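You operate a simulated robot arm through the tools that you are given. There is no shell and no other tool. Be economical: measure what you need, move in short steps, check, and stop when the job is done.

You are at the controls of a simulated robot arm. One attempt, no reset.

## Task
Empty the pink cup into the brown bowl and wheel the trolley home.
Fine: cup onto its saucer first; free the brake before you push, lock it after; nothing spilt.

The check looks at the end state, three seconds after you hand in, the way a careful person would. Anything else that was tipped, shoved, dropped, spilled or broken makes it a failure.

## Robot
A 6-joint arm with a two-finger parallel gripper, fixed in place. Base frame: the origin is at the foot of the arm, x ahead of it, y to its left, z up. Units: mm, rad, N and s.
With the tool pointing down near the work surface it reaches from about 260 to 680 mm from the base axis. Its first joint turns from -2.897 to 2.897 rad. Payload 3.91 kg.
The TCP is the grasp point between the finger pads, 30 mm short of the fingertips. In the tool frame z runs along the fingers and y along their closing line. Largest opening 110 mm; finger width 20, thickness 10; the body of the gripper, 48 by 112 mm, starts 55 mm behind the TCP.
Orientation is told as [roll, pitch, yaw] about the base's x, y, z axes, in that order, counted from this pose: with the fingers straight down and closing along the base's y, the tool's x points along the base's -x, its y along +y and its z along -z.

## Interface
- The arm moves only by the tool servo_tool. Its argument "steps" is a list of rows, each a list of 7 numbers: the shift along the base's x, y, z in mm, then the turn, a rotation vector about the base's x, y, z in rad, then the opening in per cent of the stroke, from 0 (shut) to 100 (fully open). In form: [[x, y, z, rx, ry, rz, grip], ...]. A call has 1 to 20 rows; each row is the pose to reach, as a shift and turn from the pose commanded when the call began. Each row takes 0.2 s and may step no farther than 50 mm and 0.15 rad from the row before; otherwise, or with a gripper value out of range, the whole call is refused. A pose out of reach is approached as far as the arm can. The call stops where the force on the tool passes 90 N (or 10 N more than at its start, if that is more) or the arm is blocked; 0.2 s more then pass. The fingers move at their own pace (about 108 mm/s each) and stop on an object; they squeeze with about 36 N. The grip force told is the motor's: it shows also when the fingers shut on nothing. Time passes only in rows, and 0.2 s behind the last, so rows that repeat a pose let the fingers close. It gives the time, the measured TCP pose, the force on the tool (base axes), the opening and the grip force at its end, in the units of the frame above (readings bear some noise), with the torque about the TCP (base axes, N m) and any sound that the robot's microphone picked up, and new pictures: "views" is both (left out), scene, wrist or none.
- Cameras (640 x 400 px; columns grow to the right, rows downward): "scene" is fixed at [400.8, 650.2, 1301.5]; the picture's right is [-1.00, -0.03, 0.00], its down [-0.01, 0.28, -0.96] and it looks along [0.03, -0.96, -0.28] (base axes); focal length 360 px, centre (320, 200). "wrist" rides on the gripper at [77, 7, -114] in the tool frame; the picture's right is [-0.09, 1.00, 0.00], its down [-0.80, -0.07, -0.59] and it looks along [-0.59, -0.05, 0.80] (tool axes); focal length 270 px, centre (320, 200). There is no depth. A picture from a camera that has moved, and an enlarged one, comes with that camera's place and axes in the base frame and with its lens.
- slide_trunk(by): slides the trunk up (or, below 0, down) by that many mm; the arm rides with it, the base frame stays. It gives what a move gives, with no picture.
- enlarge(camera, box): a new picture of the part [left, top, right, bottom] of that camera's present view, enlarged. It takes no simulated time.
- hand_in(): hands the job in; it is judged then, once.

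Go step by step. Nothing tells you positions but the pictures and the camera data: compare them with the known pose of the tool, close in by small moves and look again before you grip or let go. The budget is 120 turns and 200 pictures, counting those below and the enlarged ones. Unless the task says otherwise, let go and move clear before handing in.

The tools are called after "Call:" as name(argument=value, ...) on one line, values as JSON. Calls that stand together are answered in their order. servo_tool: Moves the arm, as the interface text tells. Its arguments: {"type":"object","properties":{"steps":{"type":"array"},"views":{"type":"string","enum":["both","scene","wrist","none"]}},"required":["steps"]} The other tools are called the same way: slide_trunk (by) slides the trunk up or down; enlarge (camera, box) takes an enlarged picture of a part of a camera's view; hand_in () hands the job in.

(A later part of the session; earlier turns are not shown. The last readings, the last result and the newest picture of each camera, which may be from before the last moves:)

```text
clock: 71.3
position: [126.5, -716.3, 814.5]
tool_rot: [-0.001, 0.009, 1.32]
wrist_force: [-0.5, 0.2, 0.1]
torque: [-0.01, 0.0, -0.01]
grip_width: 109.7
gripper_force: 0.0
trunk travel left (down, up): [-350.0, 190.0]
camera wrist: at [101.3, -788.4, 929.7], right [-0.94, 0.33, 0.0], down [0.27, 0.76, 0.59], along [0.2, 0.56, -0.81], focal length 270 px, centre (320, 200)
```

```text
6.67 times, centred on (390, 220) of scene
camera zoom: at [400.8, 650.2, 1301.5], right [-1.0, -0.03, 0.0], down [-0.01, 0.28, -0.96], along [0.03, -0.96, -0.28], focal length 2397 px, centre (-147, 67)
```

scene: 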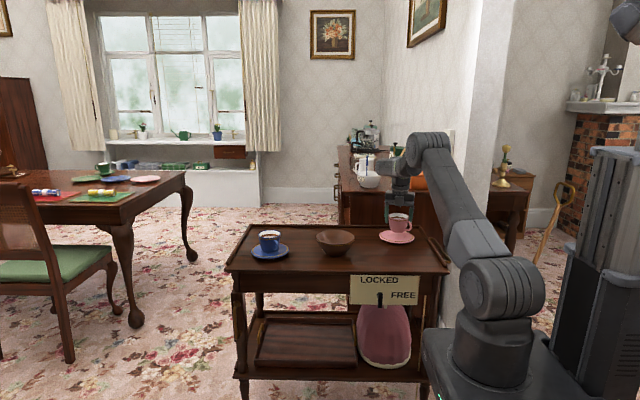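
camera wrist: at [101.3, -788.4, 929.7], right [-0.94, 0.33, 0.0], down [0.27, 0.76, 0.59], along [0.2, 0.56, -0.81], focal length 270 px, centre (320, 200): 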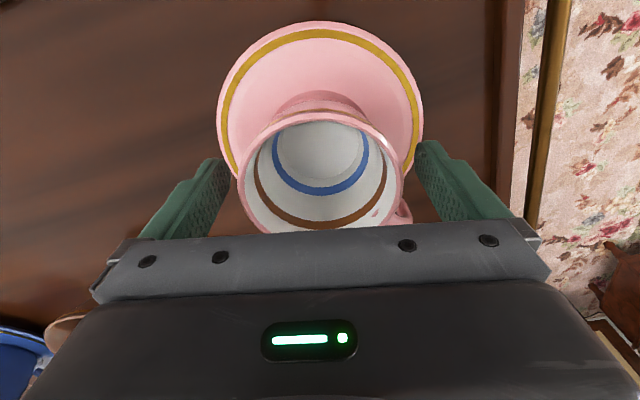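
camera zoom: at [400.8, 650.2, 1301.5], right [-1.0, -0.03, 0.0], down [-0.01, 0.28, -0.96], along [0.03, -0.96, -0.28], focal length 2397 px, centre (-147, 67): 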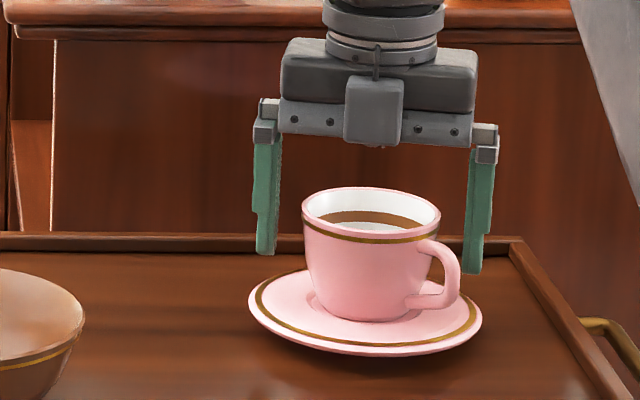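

Cup is on its saucer. I lift clear and go round to the front to examine the brake lever.

Call:
servo_tool(steps=[[0, 0, 20, 0, 0, 0, 100], [0, 0, 50, 0, 0, 0, 100], [0, 0, 90, 0, 0, 0, 100], [0, 0, 130, 0, 0, 0, 100], [0, 0, 170, 0, 0, 0, 100], [10, 40, 190, 0, 0, 0, 100], [20, 80, 200, 0, 0, 0, 100], [35, 120, 200, 0, 0, -0.1, 100], [50, 160, 200, 0, 0, -0.25, 100], [65, 200, 200, 0, 0, -0.4, 100], [80, 240, 200, 0, 0, -0.55, 100], [95, 280, 200, 0, 0, -0.7, 100], [110, 320, 200, 0, 0, -0.85, 100], [125, 360, 200, 0, 0, -1.0, 100], [140, 395, 200, 0, 0, -1.15, 100], [155, 430, 200, 0, 0, -1.3, 100], [170, 460, 200, 0, 0, -1.45, 100], [185, 480, 200, 0, 0, -1.6, 100], [200, 490, 200, 0, 0, -1.75, 100], [200, 500, 200, 0, 0, -1.9, 100]], views="none")

Call:
servo_tool(steps=[[0, 0, 0, 0, 0, -0.15, 100], [0, 0, 0, 0, 0, -0.3, 100], [0, 0, 0, 0, 0, -0.45, 100], [0, 0, 0, 0, 0, -0.6, 100], [0, 0, -30, 0, 0, -0.75, 100], [0, 0, -60, 0, 0, -0.9, 100], [0, 0, -90, 0, 0, -0.99, 100], [0, 0, -120, -0.15, 0, -0.99, 100]], views="both")

```text
clock: 75.5
position: [327.9, -216.2, 1016.4]
tool_rot: [0.001, 0.007, -0.581]
wrist_force: [-0.4, 0.5, 0.6]
torque: [0.0, 0.04, -0.02]
grip_width: 110.2
gripper_force: 0.2
trunk travel left (down, up): [-350.0, 190.0]
```

```text
clock: 77.3
position: [329.2, -215.9, 894.0]
tool_rot: [-0.069, -0.12, -1.57]
wrist_force: [-0.2, -0.5, -0.3]
torque: [0.02, 0.02, 0.03]
grip_width: 109.8
gripper_force: 0.0
trunk travel left (down, up): [-350.0, 190.0]
camera wrist: at [342.4, -124.7, 998.5], right [0.99, -0.09, -0.06], down [-0.03, -0.72, 0.69], along [-0.11, -0.68, -0.72], focal length 270 px, centre (320, 200)
```

scene: 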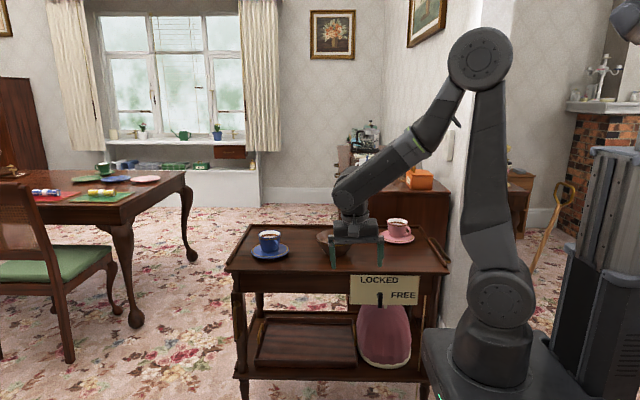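
wrist: 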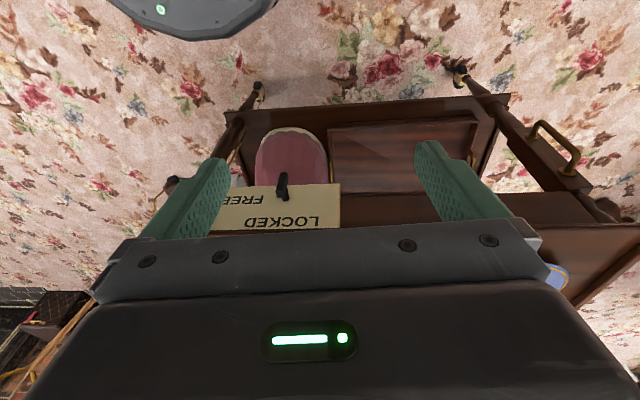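

Call:
enlarge(camera="wrist", box=[200, 120, 360, 240])

Call:
enlarge(camera="scene", box=[345, 265, 425, 315])

Call:
enlarge(camera="wrist", box=[500, 100, 640, 230])

```text
3.33 times, centred on (280, 180) of wrist
camera zoom: at [342.4, -124.7, 998.5], right [0.99, -0.09, -0.06], down [-0.03, -0.72, 0.69], along [-0.11, -0.68, -0.72], focal length 901 px, centre (453, 267)
```

zoom: 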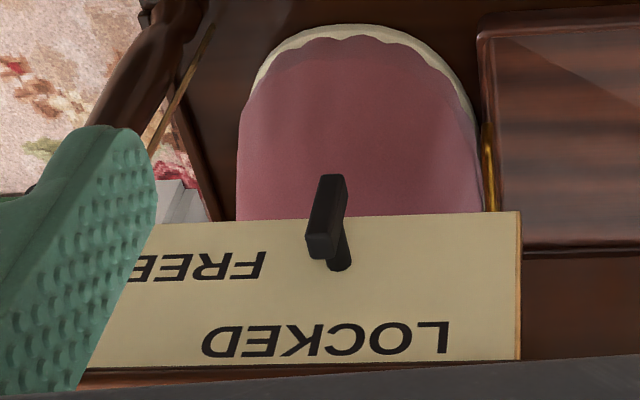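

```text
8.00 times, centred on (385, 290) of scene
camera zoom: at [400.8, 650.2, 1301.5], right [-1.0, -0.03, 0.0], down [-0.01, 0.28, -0.96], along [0.03, -0.96, -0.28], focal length 2877 px, centre (-200, -520)
```

zoom: 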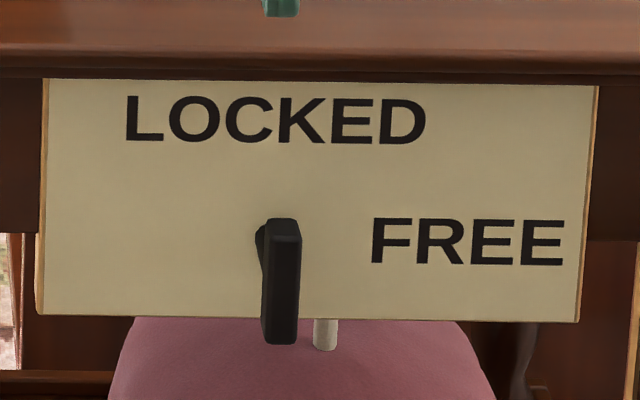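

```text
3.08 times, centred on (570, 165) of wrist
camera zoom: at [342.4, -124.7, 998.5], right [0.99, -0.09, -0.06], down [-0.03, -0.72, 0.69], along [-0.11, -0.68, -0.72], focal length 832 px, centre (-449, 308)
```

zoom: 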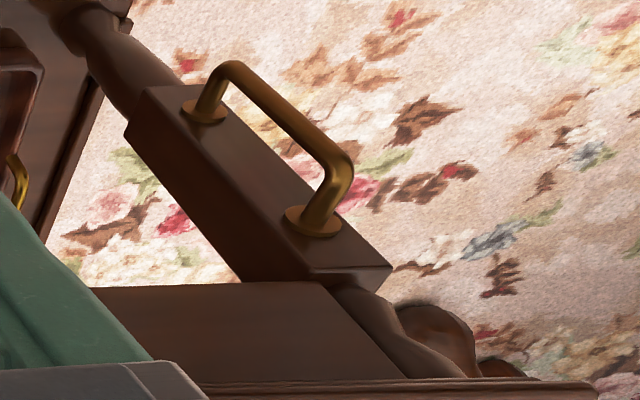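

The lever is near (230,-410,645) but I need to know where its pivot is. Moving in for a closer look.

Call:
servo_tool(steps=[[-20, 0, -40, -0.1, 0, 0, 100], [-40, 0, -80, -0.2, 0, 0, 100], [-60, 0, -120, -0.3, 0, 0, 100], [-80, -10, -150, -0.4, 0, 0, 100]], views="both")

Call:
enlarge(camera="wrist", box=[220, 80, 420, 220])

```text
clock: 78.3
position: [253.8, -230.7, 756.7]
tool_rot: [-0.074, -0.516, -1.576]
wrist_force: [0.4, 0.7, 0.6]
torque: [-0.08, 0.04, 0.01]
grip_width: 110.2
gripper_force: 0.0
out of reach, approached as far as the arm can: row 4
trunk travel left (down, up): [-350.0, 190.0]
camera wrist: at [268.4, -107.5, 818.7], right [0.99, -0.12, -0.02], down [-0.03, -0.4, 0.92], along [-0.12, -0.91, -0.4], focal length 270 px, centre (320, 200)
```

scene: 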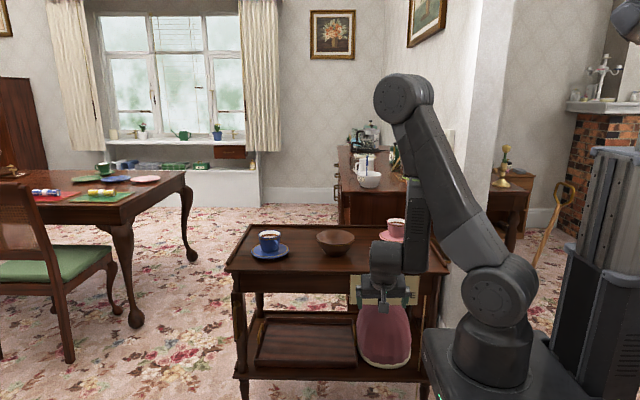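
wrist: 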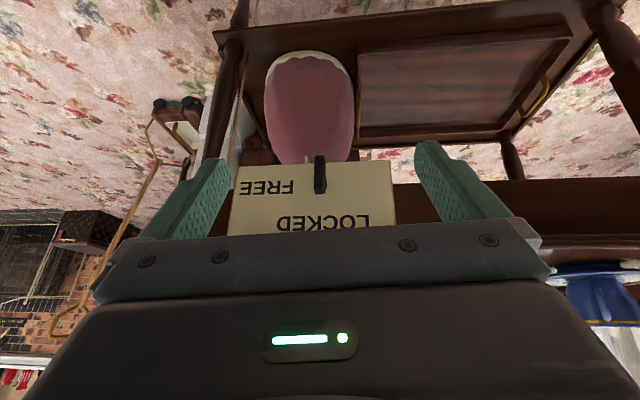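

```text
2.86 times, centred on (320, 150) of wrist
camera zoom: at [268.4, -107.5, 818.7], right [0.99, -0.12, -0.02], down [-0.03, -0.4, 0.92], along [-0.12, -0.91, -0.4], focal length 772 px, centre (320, 343)
```

zoom: 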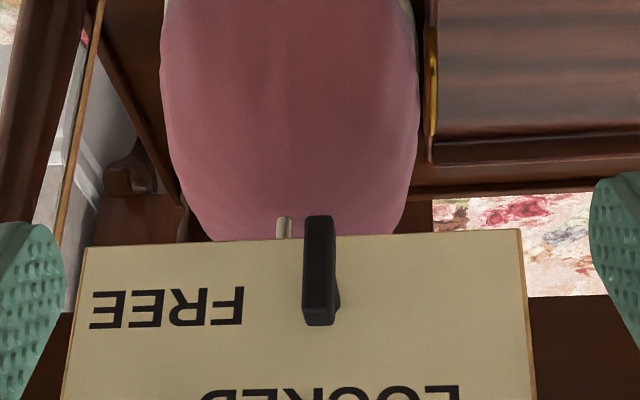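

Call:
slide_trunk(by=-150)

Call:
servo_tool(steps=[[30, 0, 0, 0, 0, 0, 100], [60, 0, 0, 0, 0, 0, 100], [90, 0, 0, 0, 0, 0, 100]], views="wrist")

Call:
enlarge(camera="wrist", box=[120, 100, 320, 225])

```text
clock: 80.0
position: [255.9, -232.7, 607.5]
tool_rot: [-0.077, -0.516, -1.567]
wrist_force: [-0.1, 0.5, -0.1]
torque: [-0.01, -0.01, 0.02]
grip_width: 109.9
gripper_force: 0.1
trunk travel left (down, up): [-200.0, 340.0]
```

```text
clock: 80.8
position: [345.1, -232.4, 607.0]
tool_rot: [-0.074, -0.517, -1.566]
wrist_force: [0.1, 0.4, 0.5]
torque: [-0.01, -0.02, 0.02]
grip_width: 109.8
gripper_force: 0.1
trunk travel left (down, up): [-200.0, 340.0]
camera wrist: at [359.7, -109.4, 667.6], right [0.99, -0.11, -0.02], down [-0.02, -0.4, 0.92], along [-0.11, -0.91, -0.4], focal length 270 px, centre (320, 200)
```

wrist: 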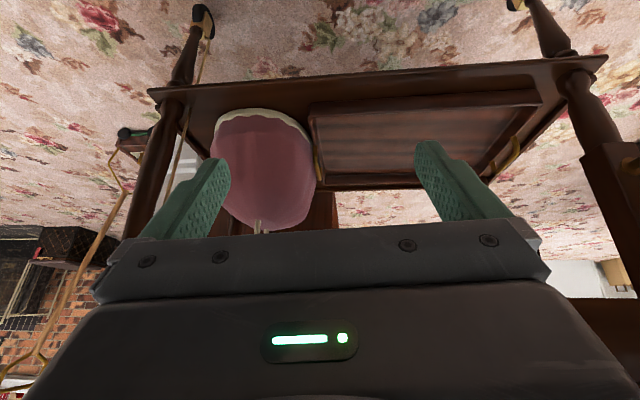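

```text
3.20 times, centred on (220, 162) of wrist
camera zoom: at [359.7, -109.4, 667.6], right [0.99, -0.11, -0.02], down [-0.02, -0.4, 0.92], along [-0.11, -0.91, -0.4], focal length 865 px, centre (640, 320)
```

zoom: 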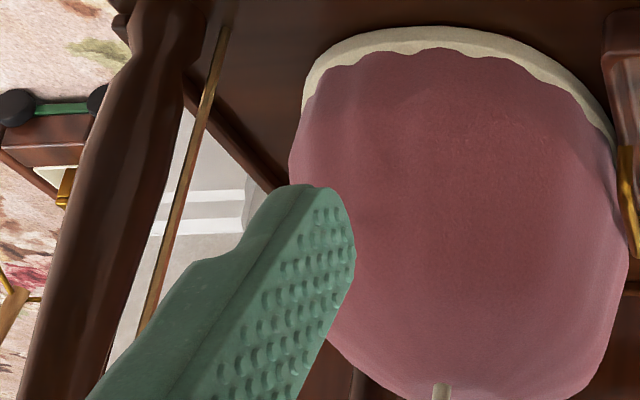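

Call:
slide_trunk(by=80)

Call:
servo_tool(steps=[[0, -20, 0, 0, 0, -0.1, 30], [20, -40, 0, 0, 0, -0.2, 0], [40, -60, 0, 0, 0, -0.3, 0], [40, -60, 0, 0, 0, -0.3, 0]], views="wrist")

Call:
enlarge(camera="wrist", box=[140, 100, 340, 225])

```text
clock: 82.0
position: [345.5, -232.3, 686.9]
tool_rot: [-0.075, -0.517, -1.566]
wrist_force: [0.8, -1.0, -0.6]
torque: [0.0, 0.0, 0.01]
grip_width: 110.1
gripper_force: 0.0
trunk travel left (down, up): [-280.0, 260.0]
```

```text
clock: 83.0
position: [384.3, -293.9, 685.8]
tool_rot: [-0.075, -0.516, -1.868]
wrist_force: [0.0, -0.2, 0.5]
torque: [0.0, 0.04, 0.01]
grip_width: 0.2
gripper_force: 36.1
trunk travel left (down, up): [-280.0, 260.0]
camera wrist: at [433.9, -181.0, 747.4], right [0.92, -0.4, -0.02], down [-0.14, -0.38, 0.92], along [-0.37, -0.84, -0.4], focal length 270 px, centre (320, 200)
```

wrist: 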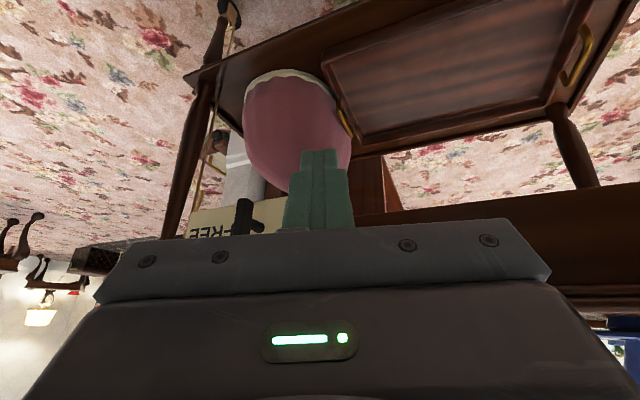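

```text
3.20 times, centred on (240, 162) of wrist
camera zoom: at [433.9, -181.0, 747.4], right [0.92, -0.4, -0.02], down [-0.14, -0.38, 0.92], along [-0.37, -0.84, -0.4], focal length 865 px, centre (576, 320)
```

zoom: 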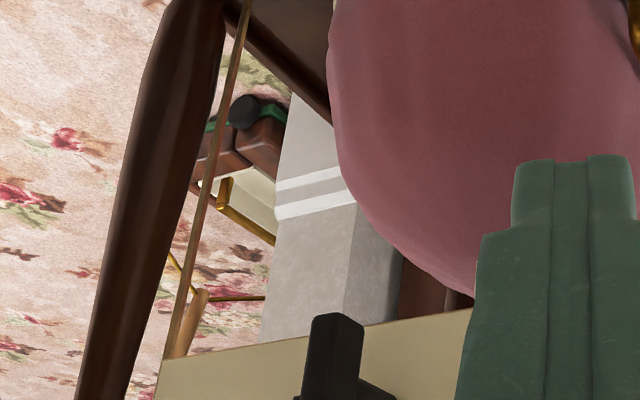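

Call:
enlarge(camera="wrist", box=[200, 185, 300, 245])

```text
6.40 times, centred on (250, 215) of wrist
camera zoom: at [433.9, -181.0, 747.4], right [0.92, -0.4, -0.02], down [-0.14, -0.38, 0.92], along [-0.37, -0.84, -0.4], focal length 1730 px, centre (768, 104)
```

zoom: 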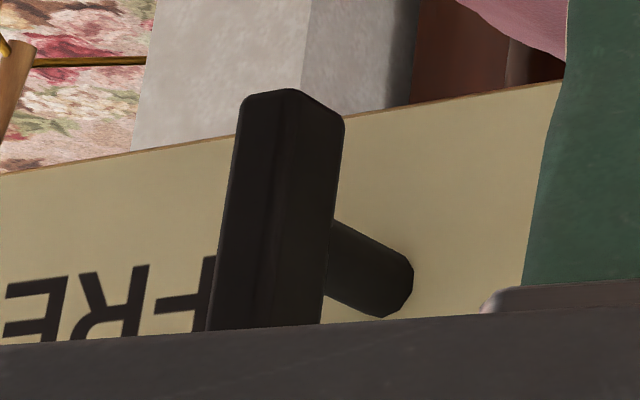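

Call:
slide_trunk(by=60)

Call:
enlarge(camera="wrist", box=[190, 140, 310, 220])

```text
clock: 84.0
position: [384.2, -294.2, 746.2]
tool_rot: [-0.075, -0.516, -1.864]
wrist_force: [-0.7, -0.2, 0.0]
torque: [-0.02, -0.03, -0.02]
grip_width: 0.0
gripper_force: 36.2
trunk travel left (down, up): [-340.0, 200.0]
```

```text
5.00 times, centred on (250, 180) of wrist
camera zoom: at [433.7, -180.8, 807.5], right [0.92, -0.4, -0.02], down [-0.14, -0.38, 0.92], along [-0.37, -0.84, -0.4], focal length 1351 px, centre (670, 300)
```

zoom: 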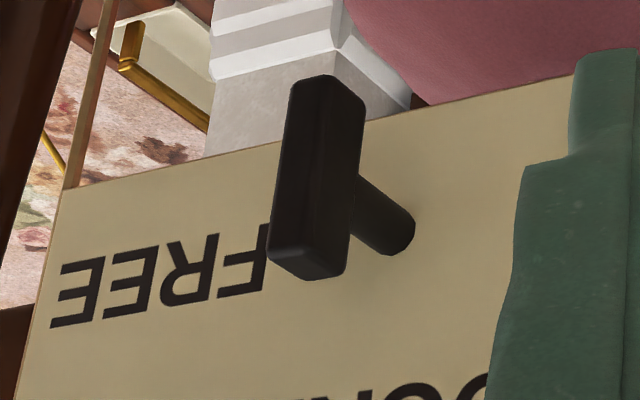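

Now clear: the lever hangs on a shaft at about (232, -442, 655), long end down (LOCKED), and FREE is to its right (-x). I'll bring the closed fingertips in on the lever's +x side.

Call:
servo_tool(steps=[[-30, 10, 0, 0, 0, 0.1, 0], [-60, 10, -20, 0, 0, 0.2, 0], [-80, 0, -40, 0, 0, 0.3, 0], [-90, -20, -60, 0, 0, 0.3, 0], [-95, -50, -80, 0, 0, 0.3, 0], [-95, -80, -98, 0, 0, 0.3, 0]], views="both")

Call:
enlarge(camera="scene", box=[330, 260, 430, 320])

Call:
enlarge(camera="wrist", box=[200, 100, 400, 225])

```text
clock: 85.4
position: [286.3, -375.3, 648.9]
tool_rot: [-0.074, -0.517, -1.566]
wrist_force: [0.0, -0.1, 0.1]
torque: [0.0, -0.02, -0.01]
grip_width: 0.0
gripper_force: 36.1
trunk travel left (down, up): [-340.0, 200.0]
camera wrist: at [300.2, -252.1, 709.3], right [0.99, -0.11, -0.02], down [-0.02, -0.4, 0.92], along [-0.11, -0.91, -0.4], focal length 270 px, centre (320, 200)
```

scene: 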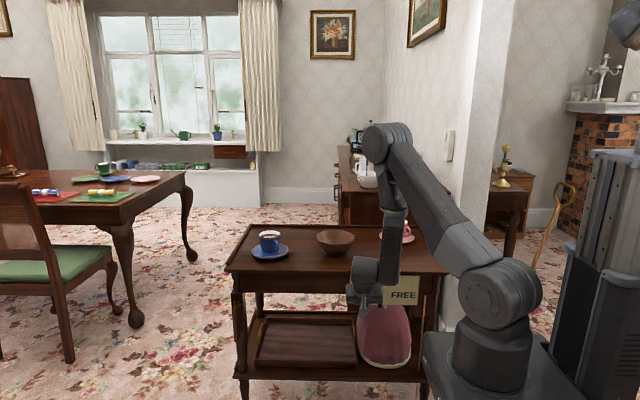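
wrist: 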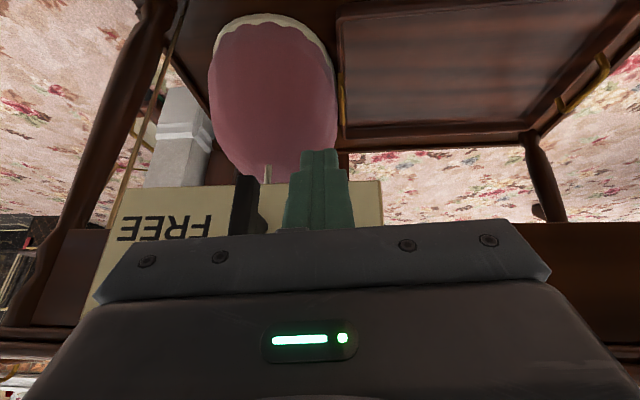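

```text
6.40 times, centred on (380, 290) of scene
camera zoom: at [400.8, 650.2, 1301.5], right [-1.0, -0.03, 0.0], down [-0.01, 0.28, -0.96], along [0.03, -0.96, -0.28], focal length 2302 px, centre (-64, -376)
```

zoom: 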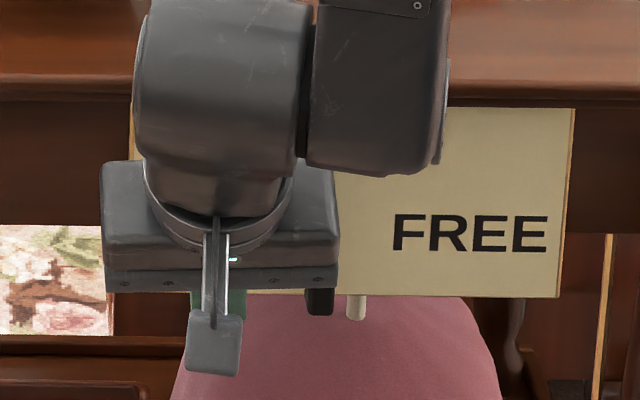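

```text
3.20 times, centred on (300, 162) of wrist
camera zoom: at [300.2, -252.1, 709.3], right [0.99, -0.11, -0.02], down [-0.02, -0.4, 0.92], along [-0.11, -0.91, -0.4], focal length 865 px, centre (384, 320)
```

zoom: 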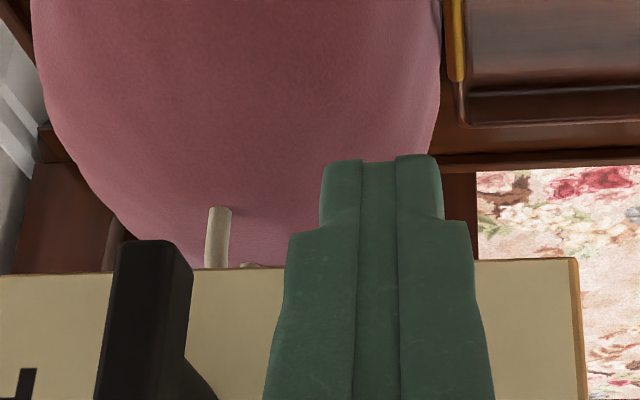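

The fingertips are on the +x side of the lever. I move in beside it and push its lower end toward -x, following the arc; first just a part of it.

Call:
servo_tool(steps=[[0, -15, -4, 0, 0, 0, 0], [0, -29, -8, 0, 0, 0, 0], [-16, -29, -8, 0, 0, 0, 0], [-30, -29, -8, 0, 0, 0, 0], [-36, -29, -9, 0, 0, 0, 0], [-42, -29, -11, 0, 0, 0, 0], [-49, -29, -13, 0, 0, 0, 0]], views="both")

Call:
enlarge(camera="wrist", box=[200, 100, 400, 225])

```text
clock: 87.0
position: [244.9, -404.8, 637.7]
tool_rot: [-0.075, -0.522, -1.555]
wrist_force: [49.7, 7.0, 19.0]
torque: [-0.26, -0.85, 1.06]
grip_width: 0.0
gripper_force: 35.9
trunk travel left (down, up): [-340.0, 200.0]
camera wrist: at [257.3, -279.9, 696.9], right [0.99, -0.1, -0.02], down [-0.02, -0.4, 0.92], along [-0.1, -0.91, -0.4], focal length 270 px, centre (320, 200)
```

scene: 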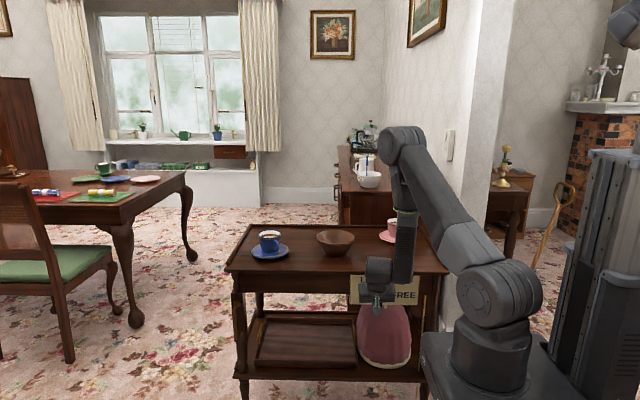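
wrist: 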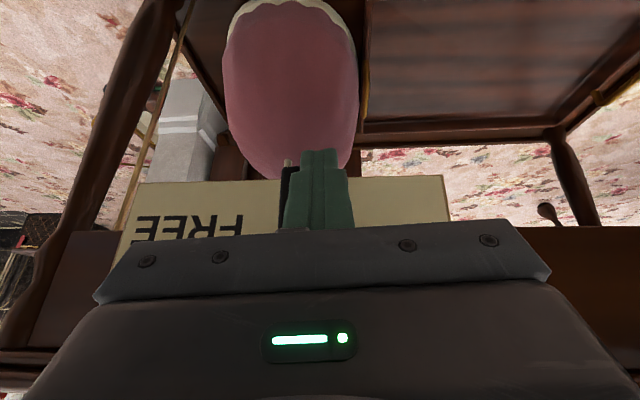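

```text
3.20 times, centred on (300, 162) of wrist
camera zoom: at [257.3, -279.9, 696.9], right [0.99, -0.1, -0.02], down [-0.02, -0.4, 0.92], along [-0.1, -0.91, -0.4], focal length 865 px, centre (384, 320)
```

zoom: 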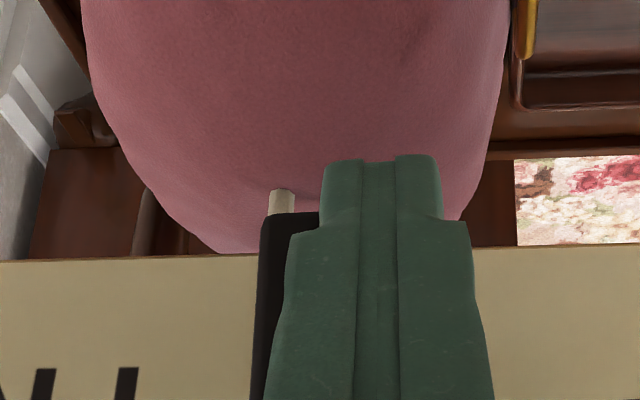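

The lever didn't turn: the wide part of the fingers pressed near the pivot (50 N). I back off and rotate the tool to horizontal, so I can grasp the lever like a T-handle.

Call:
servo_tool(steps=[[5, 0, 0, 0, 0, 0, 0], [20, 0, 0, 0, 0, 0, 0], [30, 30, 10, 0, 0, 0, 0], [20, 60, 20, -0.1, 0, 0, 30], [10, 80, 20, -0.2, 0, 0, 60], [0, 80, 20, -0.3, 0, 0, 60], [0, 80, 20, -0.4, 0, 0, 60], [0, 80, 20, -0.5, 0, 0, 60], [0, 80, 20, -0.6, 0, 0, 60], [0, 80, 20, -0.7, 0, 0, 60], [0, 80, 20, -0.8, 0, 0, 60], [0, 80, 20, -0.9, 0, 0, 60]], views="both")

```text
clock: 89.2
position: [317.8, -410.3, 725.4]
tool_rot: [-0.259, -1.116, -1.405]
wrist_force: [6.5, 30.4, 0.1]
torque: [0.03, 0.12, -0.43]
grip_width: 65.6
gripper_force: 0.0
out of reach, approached as far as the arm can: row 4, 5, 6, 7, 8, 9, 10, 11
trunk travel left (down, up): [-340.0, 200.0]
stopped in row 11: the force on the tool passed its limit at 119 N (the readings are from after the stop); the commanded pose is now the measured one
camera wrist: at [332.0, -274.7, 703.9], right [0.99, -0.11, -0.03], down [0.05, 0.19, 0.98], along [-0.1, -0.98, 0.2], focal length 270 px, centre (320, 200)
```

scene: 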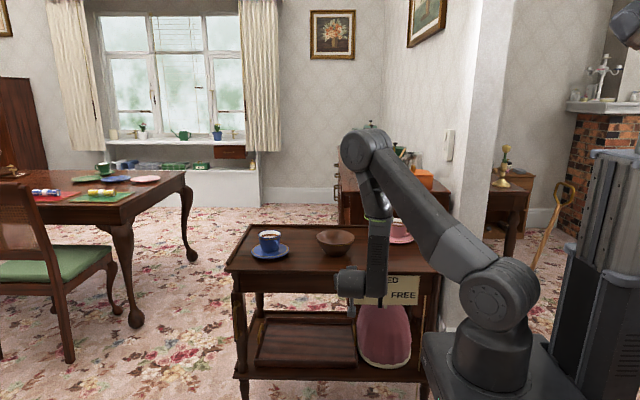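
wrist: 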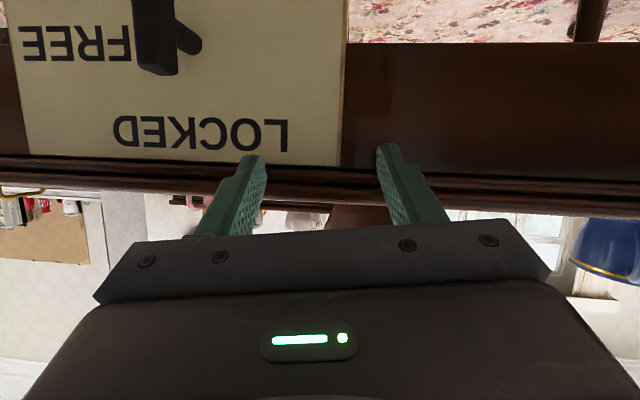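

The pose was approximated and the fingertips bumped the trolley's edge. I back off right away and check nothing has moved.

Call:
servo_tool(steps=[[0, 10, 0, 0, 0, 0, 60], [0, 30, 0, 0, 0, 0, 60], [0, 60, 0, 0.05, 0, 0, 60]], views="scene")

Call:
enlarge(camera="scene", box=[220, 210, 460, 360])

```text
clock: 90.0
position: [330.8, -363.2, 737.0]
tool_rot: [-0.249, -1.067, -1.42]
wrist_force: [0.4, -0.4, -1.0]
torque: [-0.01, -0.02, -0.02]
grip_width: 66.0
gripper_force: 0.0
out of reach, approached as far as the arm can: row 2, 3
trunk travel left (down, up): [-340.0, 200.0]
```

scene: 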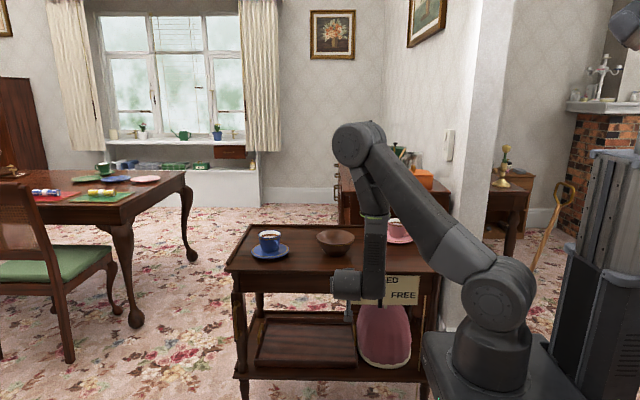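

```text
2.67 times, centred on (340, 285) of scene
camera zoom: at [400.8, 650.2, 1301.5], right [-1.0, -0.03, 0.0], down [-0.01, 0.28, -0.96], along [0.03, -0.96, -0.28], focal length 959 px, centre (267, -27)
```

zoom: 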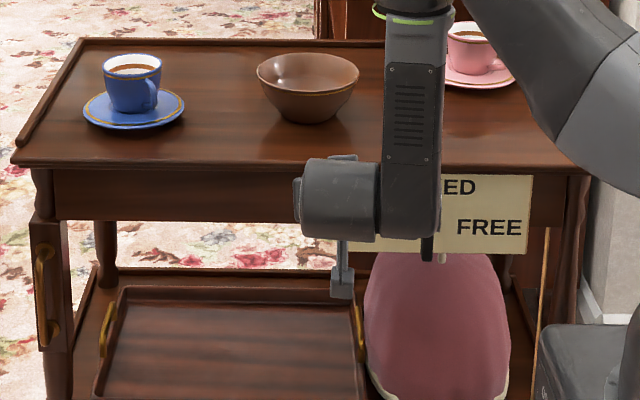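

Nothing on the trolley has moved. I raise the trunk to give the arm room, then make the tool horizontal, well clear of the trolley.

Call:
slide_trunk(by=195)

Call:
servo_tool(steps=[[-10, 10, 0, -0.1, -0.03, 0.025, 60], [-20, 20, 0, -0.2, -0.055, 0.05, 60], [-30, 30, 0, -0.3, -0.085, 0.07, 60], [-40, 35, 0, -0.373, -0.104, 0.09, 60]], views="none")

```text
clock: 92.2
position: [331.4, -362.2, 931.2]
tool_rot: [-0.249, -1.066, -1.42]
wrist_force: [0.2, 0.5, -0.8]
torque: [-0.05, 0.0, 0.02]
grip_width: 66.2
gripper_force: 0.0
trunk travel left (down, up): [-535.0, 5.0]
```

```text
clock: 93.2
position: [387.8, -386.1, 1011.6]
tool_rot: [-0.285, -1.429, -1.301]
wrist_force: [1.3, 0.2, -0.3]
torque: [0.02, 0.01, 0.02]
grip_width: 66.0
gripper_force: 0.0
out of reach, approached as far as the arm can: row 1, 2, 3, 4
trunk travel left (down, up): [-535.0, 5.0]
```

Call:
servo_tool(steps=[[0, 0, -45, 0, 0, 0, 60], [0, 10, -90, 0, 0, 0, 60], [0, 20, -135, 0, 0, 0, 60], [-10, 30, -180, 0, 0, 0, 60], [-20, 40, -225, 0, 0, 0, 60], [-30, 45, -270, 0, 0, 0, 60], [-40, 50, -310, 0, 0, 0, 60]], views="both")

```text
clock: 94.7
position: [482.6, -419.6, 753.8]
tool_rot: [-0.412, -1.495, -1.186]
wrist_force: [-7.9, 14.6, 39.5]
torque: [-1.03, -1.2, 0.21]
grip_width: 60.3
gripper_force: 0.0
out of reach, approached as far as the arm can: row 1, 2, 3, 4, 5, 6, 7
trunk travel left (down, up): [-535.0, 5.0]
stopped in row 7: the force on the tool passed its limit at 130 N (the readings are from after the stop); the commanded pose is now the measured one
camera wrist: at [488.5, -300.4, 684.0], right [1.0, -0.04, 0.06], down [-0.03, 0.54, 0.84], along [-0.06, -0.84, 0.54], focal length 270 px, centre (320, 200)
```

scene: 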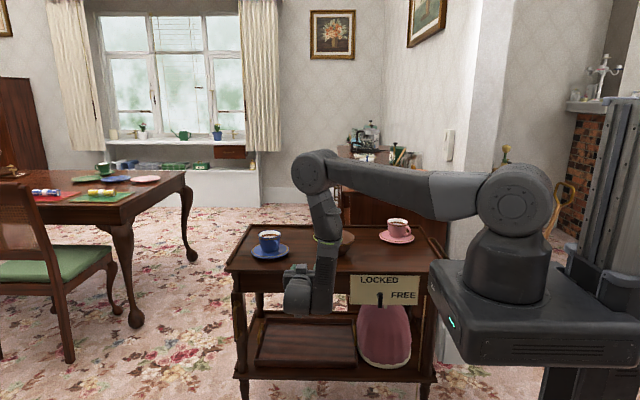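
wrist: 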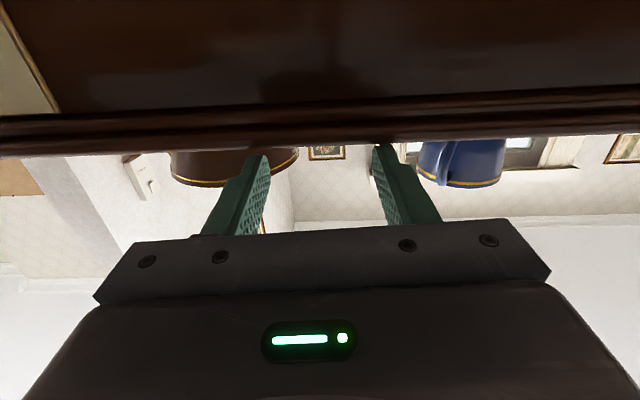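

The fingertips touched the table edge again because a tool pointing straight out is too near the base. I'll stop using that. Up and away first, then a new plan: the tool horizontal but pointing diagonally toward -x, so the fingertips meet the lever's end from the +x side.

Call:
servo_tool(steps=[[0, 0, 15, 0, 0, 0, 60], [0, 0, 50, 0, 0, 0, 60], [0, 0, 95, 0, 0, 0, 60], [0, 0, 140, 0, 0, 0, 60]], views="both")

Call:
enlarge(camera="scene", box=[220, 210, 460, 360])

```text
clock: 95.7
position: [481.0, -419.7, 888.2]
tool_rot: [-0.412, -1.479, -1.187]
wrist_force: [0.0, -0.3, 0.4]
torque: [-0.02, 0.02, -0.01]
grip_width: 66.2
gripper_force: 0.1
trunk travel left (down, up): [-535.0, 5.0]
camera wrist: at [487.4, -299.7, 820.8], right [1.0, -0.03, 0.05], down [-0.03, 0.53, 0.85], along [-0.06, -0.85, 0.52], focal length 270 px, centre (320, 200)
```

scene: 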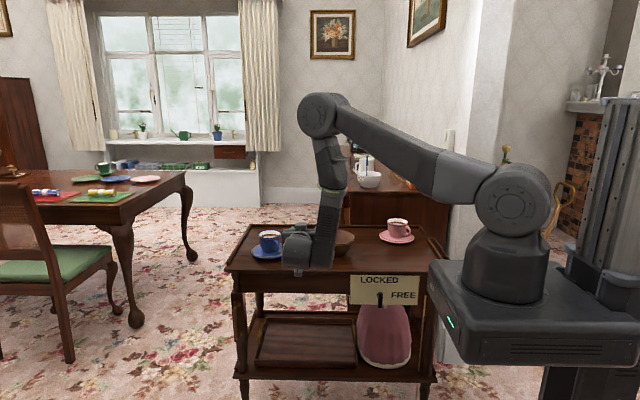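
wrist: 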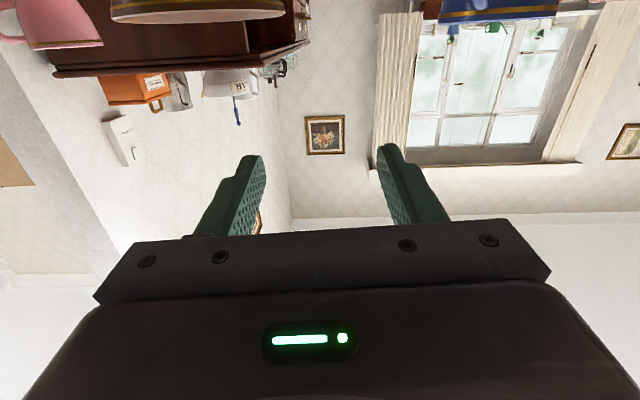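

```text
2.67 times, centred on (340, 285) of scene
camera zoom: at [400.8, 650.2, 1301.5], right [-1.0, -0.03, 0.0], down [-0.01, 0.28, -0.96], along [0.03, -0.96, -0.28], focal length 959 px, centre (267, -27)
```

zoom: 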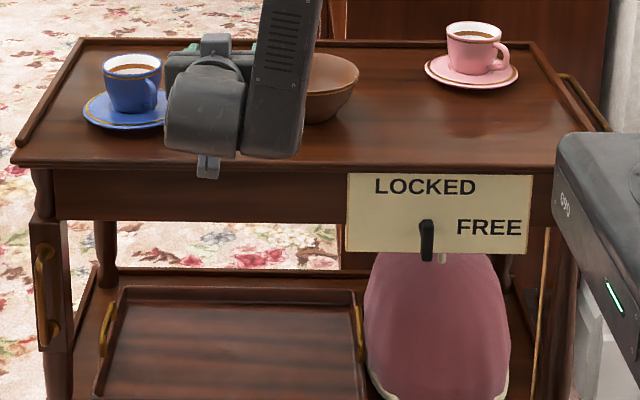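

The trolley is unmoved and everything is upright. I now rotate the tool at this height to point diagonally toward -x, with the camera on the +y side.

Call:
servo_tool(steps=[[5, 20, 5, 0.063, 0.109, -0.063, 30], [10, 40, 10, 0.126, 0.217, -0.126, 0], [15, 60, 15, 0.189, 0.326, -0.189, 0], [20, 80, 20, 0.252, 0.434, -0.252, 0], [20, 100, 20, 0.315, 0.543, -0.315, 0], [20, 110, 20, 0.378, 0.652, -0.378, 0], [20, 120, 20, 0.441, 0.76, -0.441, 0]], views="scene")

```text
clock: 97.3
position: [499.5, -300.5, 905.0]
tool_rot: [-1.255, -0.639, -0.849]
wrist_force: [-0.2, 0.4, 0.2]
torque: [0.0, -0.03, -0.03]
grip_width: 0.0
gripper_force: 36.4
trunk travel left (down, up): [-535.0, 5.0]
```

scene: 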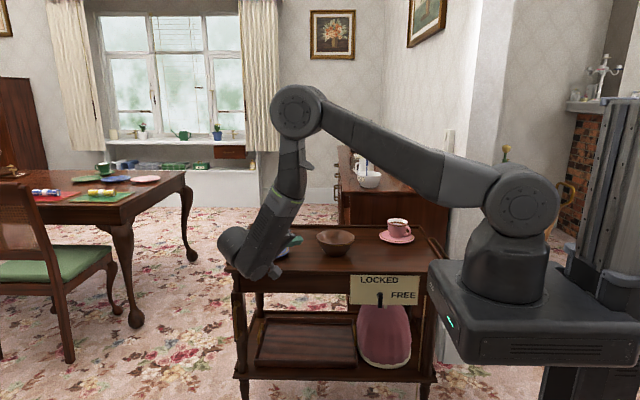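

Call:
servo_tool(steps=[[-15, 0, 0, 0.063, 0.109, -0.063, 0], [-30, 0, 0, 0.126, 0.217, -0.126, 0], [-45, 0, 0, 0.189, 0.326, -0.189, 0], [-60, 0, 0, 0.252, 0.434, -0.252, 0], [-75, 0, 0, 0.315, 0.543, -0.315, 0], [-90, 0, 0, 0.378, 0.652, -0.378, 0]], views="both")

```text
clock: 98.7
position: [410.3, -299.3, 905.2]
tool_rot: [-1.603, 0.035, -1.135]
wrist_force: [-0.5, 1.2, -1.0]
torque: [-0.04, -0.02, 0.03]
grip_width: 0.2
gripper_force: 35.6
trunk travel left (down, up): [-535.0, 5.0]
camera wrist: at [479.7, -180.5, 898.0], right [-0.01, -0.06, -1.0], down [0.88, -0.48, 0.02], along [-0.48, -0.88, 0.06], focal length 270 px, centre (320, 200)
```

scene: 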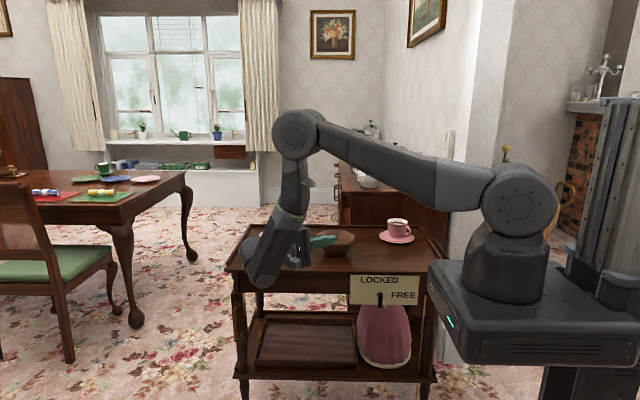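
wrist: 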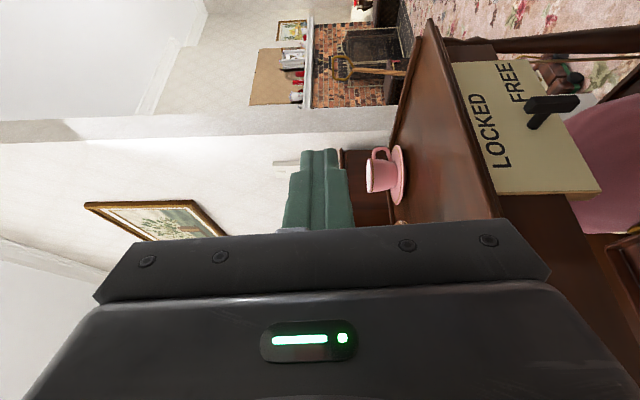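

Call:
enlarge(camera="wrist", box=[450, 50, 620, 200])

```text
2.67 times, centred on (535, 125) of wrist
camera zoom: at [479.7, -180.5, 898.0], right [-0.01, -0.06, -1.0], down [0.88, -0.48, 0.02], along [-0.48, -0.88, 0.06], focal length 721 px, centre (-253, 400)
```

zoom: 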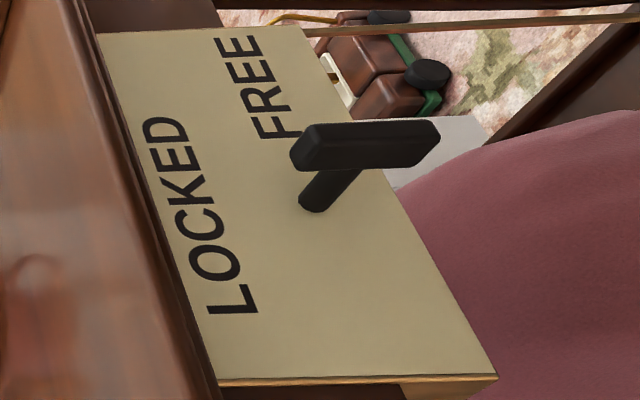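

The pivot is at about (238,657) with the lever's longer end down to z 622. I lower the trunk, staying in front of the trolley, then approach the lever's lower end from +x.

Call:
slide_trunk(by=-195)

Call:
servo_tool(steps=[[-20, 0, -20, 0, 0, 0, 0], [-40, -10, -45, 0, 0, 0, 0], [-60, -20, -65, 0, 0, 0, 0], [-75, -40, -84, 0, 0, 0, 0]], views="both")

Call:
enlarge(camera="wrist", box=[240, 60, 440, 220])

```text
clock: 100.8
position: [410.5, -299.1, 711.1]
tool_rot: [-1.6, 0.034, -1.136]
wrist_force: [-1.1, -1.0, 0.7]
torque: [0.03, -0.02, 0.0]
grip_width: 0.0
gripper_force: 36.0
trunk travel left (down, up): [-340.0, 200.0]
```

```text
clock: 101.8
position: [334.1, -340.5, 626.6]
tool_rot: [-1.602, 0.035, -1.136]
wrist_force: [-0.3, -0.9, 0.7]
torque: [0.0, 0.01, 0.0]
grip_width: 0.0
gripper_force: 36.4
trunk travel left (down, up): [-340.0, 200.0]
camera wrist: at [404.7, -222.2, 619.5], right [-0.01, -0.06, -1.0], down [0.88, -0.48, 0.02], along [-0.48, -0.88, 0.06], focal length 270 px, centre (320, 200)
```

scene: 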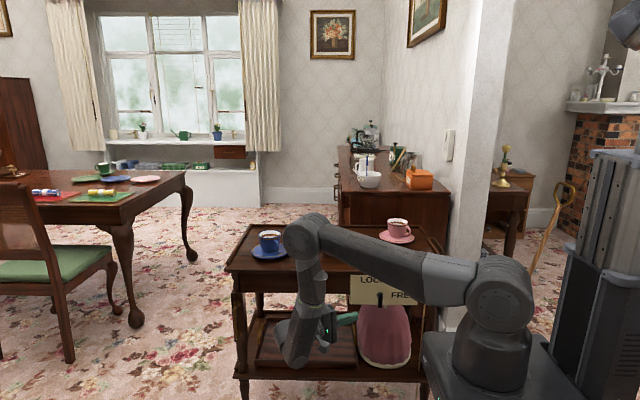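
wrist: 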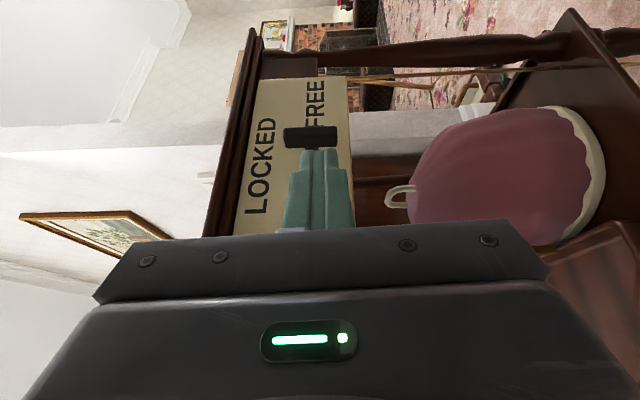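

```text
2.50 times, centred on (340, 140) of wrist
camera zoom: at [404.7, -222.2, 619.5], right [-0.01, -0.06, -1.0], down [0.88, -0.48, 0.02], along [-0.48, -0.88, 0.06], focal length 676 px, centre (270, 350)
```

zoom: 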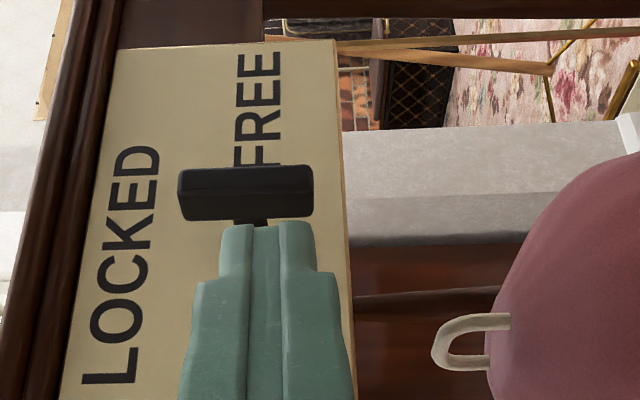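

This close view shows the lever is a T-bar about 50 mm long, pivoted near its middle (z about 644). Upright points to LOCKED and horizontal points to FREE, so its top end must go to -x. I raise the finger to the bar's top end and push there.

Call:
servo_tool(steps=[[0, 0, 20, 0, 0, 0, 0], [0, -20, 37, 0, 0, 0, 0], [-20, -45, 37, 0, 0, 0, 0], [-37, -63, 37, 0, 0, 0, 0], [-45, -63, 37, 0, 0, 0, 0]], views="wrist")

Call:
enlarge(camera="wrist", box=[240, 60, 440, 220])

```text
clock: 103.0
position: [289.5, -401.4, 663.6]
tool_rot: [-1.602, 0.034, -1.134]
wrist_force: [0.2, 0.2, -1.5]
torque: [-0.01, -0.01, -0.01]
grip_width: 0.2
gripper_force: 36.0
trunk travel left (down, up): [-340.0, 200.0]
camera wrist: at [360.2, -284.2, 656.5], right [-0.01, -0.06, -1.0], down [0.88, -0.48, 0.02], along [-0.48, -0.88, 0.06], focal length 270 px, centre (320, 200)
```

wrist: 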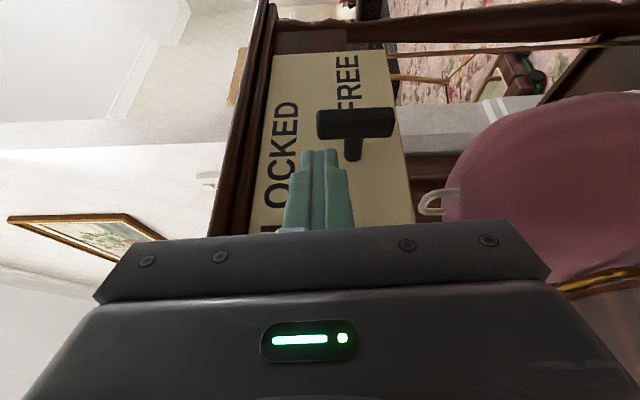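

```text
2.50 times, centred on (340, 140) of wrist
camera zoom: at [360.2, -284.2, 656.5], right [-0.01, -0.06, -1.0], down [0.88, -0.48, 0.02], along [-0.48, -0.88, 0.06], focal length 676 px, centre (270, 350)
```

zoom: 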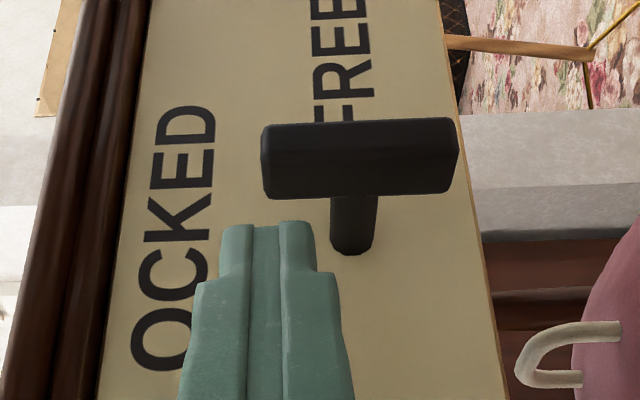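

Geometry is confirmed: T-bar z 617–668, pivot 642, and my finger is at 654–676, above the pivot. I push toward -x in small steps.

Call:
servo_tool(steps=[[-6, 0, 0, 0, 0, 0, 0], [-11, 0, 0, 0, 0, 0, 0], [-16, 0, 0, 0, 0, 0, 0], [-21, 0, 0, 0, 0, 0, 0]], views="wrist")

Call:
enlarge(camera="wrist", box=[240, 60, 440, 220])

```text
clock: 104.0
position: [269.7, -402.4, 663.1]
tool_rot: [-1.602, 0.035, -1.134]
wrist_force: [-0.3, 0.4, -0.5]
torque: [0.0, 0.01, 0.01]
grip_width: 0.1
gripper_force: 35.6
trunk travel left (down, up): [-340.0, 200.0]
camera wrist: at [338.9, -284.1, 656.2], right [-0.01, -0.06, -1.0], down [0.88, -0.48, 0.02], along [-0.48, -0.88, 0.06], focal length 270 px, centre (320, 200)
```

wrist: 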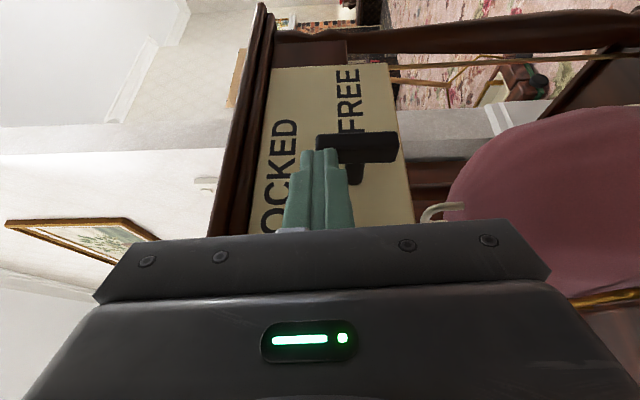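

```text
2.50 times, centred on (340, 140) of wrist
camera zoom: at [338.9, -284.1, 656.2], right [-0.01, -0.06, -1.0], down [0.88, -0.48, 0.02], along [-0.48, -0.88, 0.06], focal length 676 px, centre (270, 350)
```

zoom: 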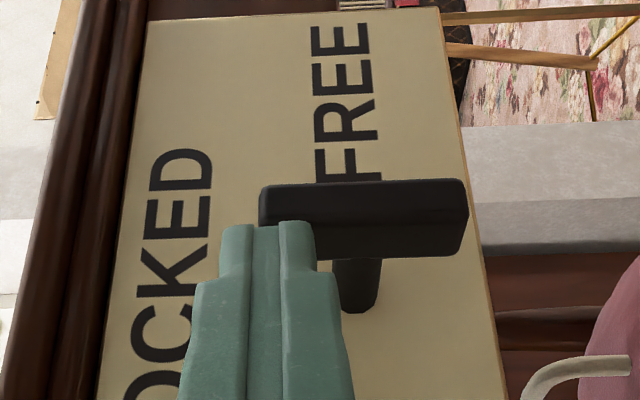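

The finger is just short of the bar. I go a few mm deeper in -y and keep pushing.

Call:
servo_tool(steps=[[3, -7, 0, 0, 0, 0, 0], [-4, -7, 0, 0, 0, 0, 0], [-10, -7, 0, 0, 0, 0, 0], [-16, -7, 0, 0, 0, 0, 0]], views="wrist")

Call:
enlarge(camera="wrist", box=[240, 60, 440, 220])

```text
clock: 105.0
position: [252.4, -409.4, 663.2]
tool_rot: [-1.602, 0.035, -1.135]
wrist_force: [2.3, 1.9, 0.6]
torque: [0.0, -0.01, -0.01]
grip_width: 0.0
gripper_force: 36.1
trunk travel left (down, up): [-340.0, 200.0]
camera wrist: at [322.8, -290.4, 656.0], right [-0.01, -0.06, -1.0], down [0.88, -0.48, 0.02], along [-0.48, -0.88, 0.06], focal length 270 px, centre (320, 200)
```

wrist: 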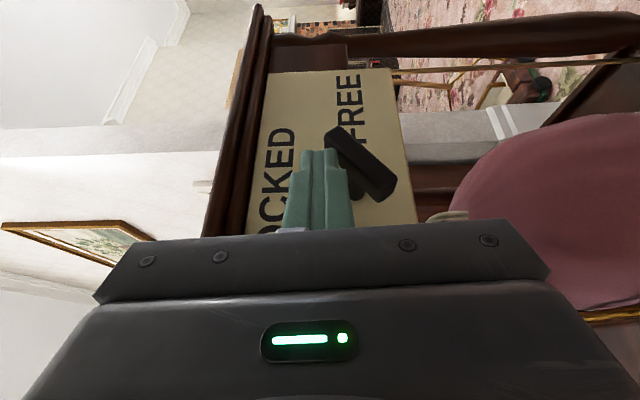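

```text
2.50 times, centred on (340, 140) of wrist
camera zoom: at [322.8, -290.4, 656.0], right [-0.01, -0.06, -1.0], down [0.88, -0.48, 0.02], along [-0.48, -0.88, 0.06], focal length 676 px, centre (270, 350)
```

zoom: 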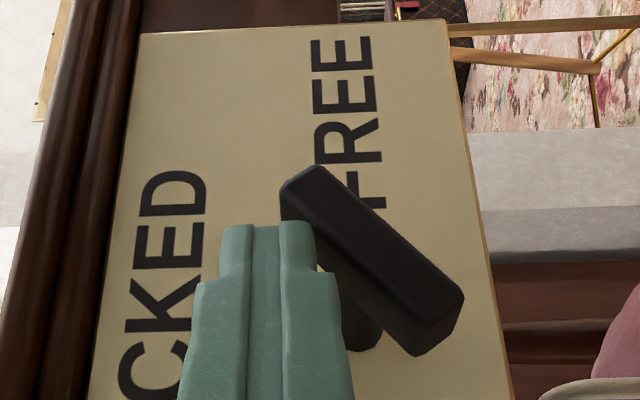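

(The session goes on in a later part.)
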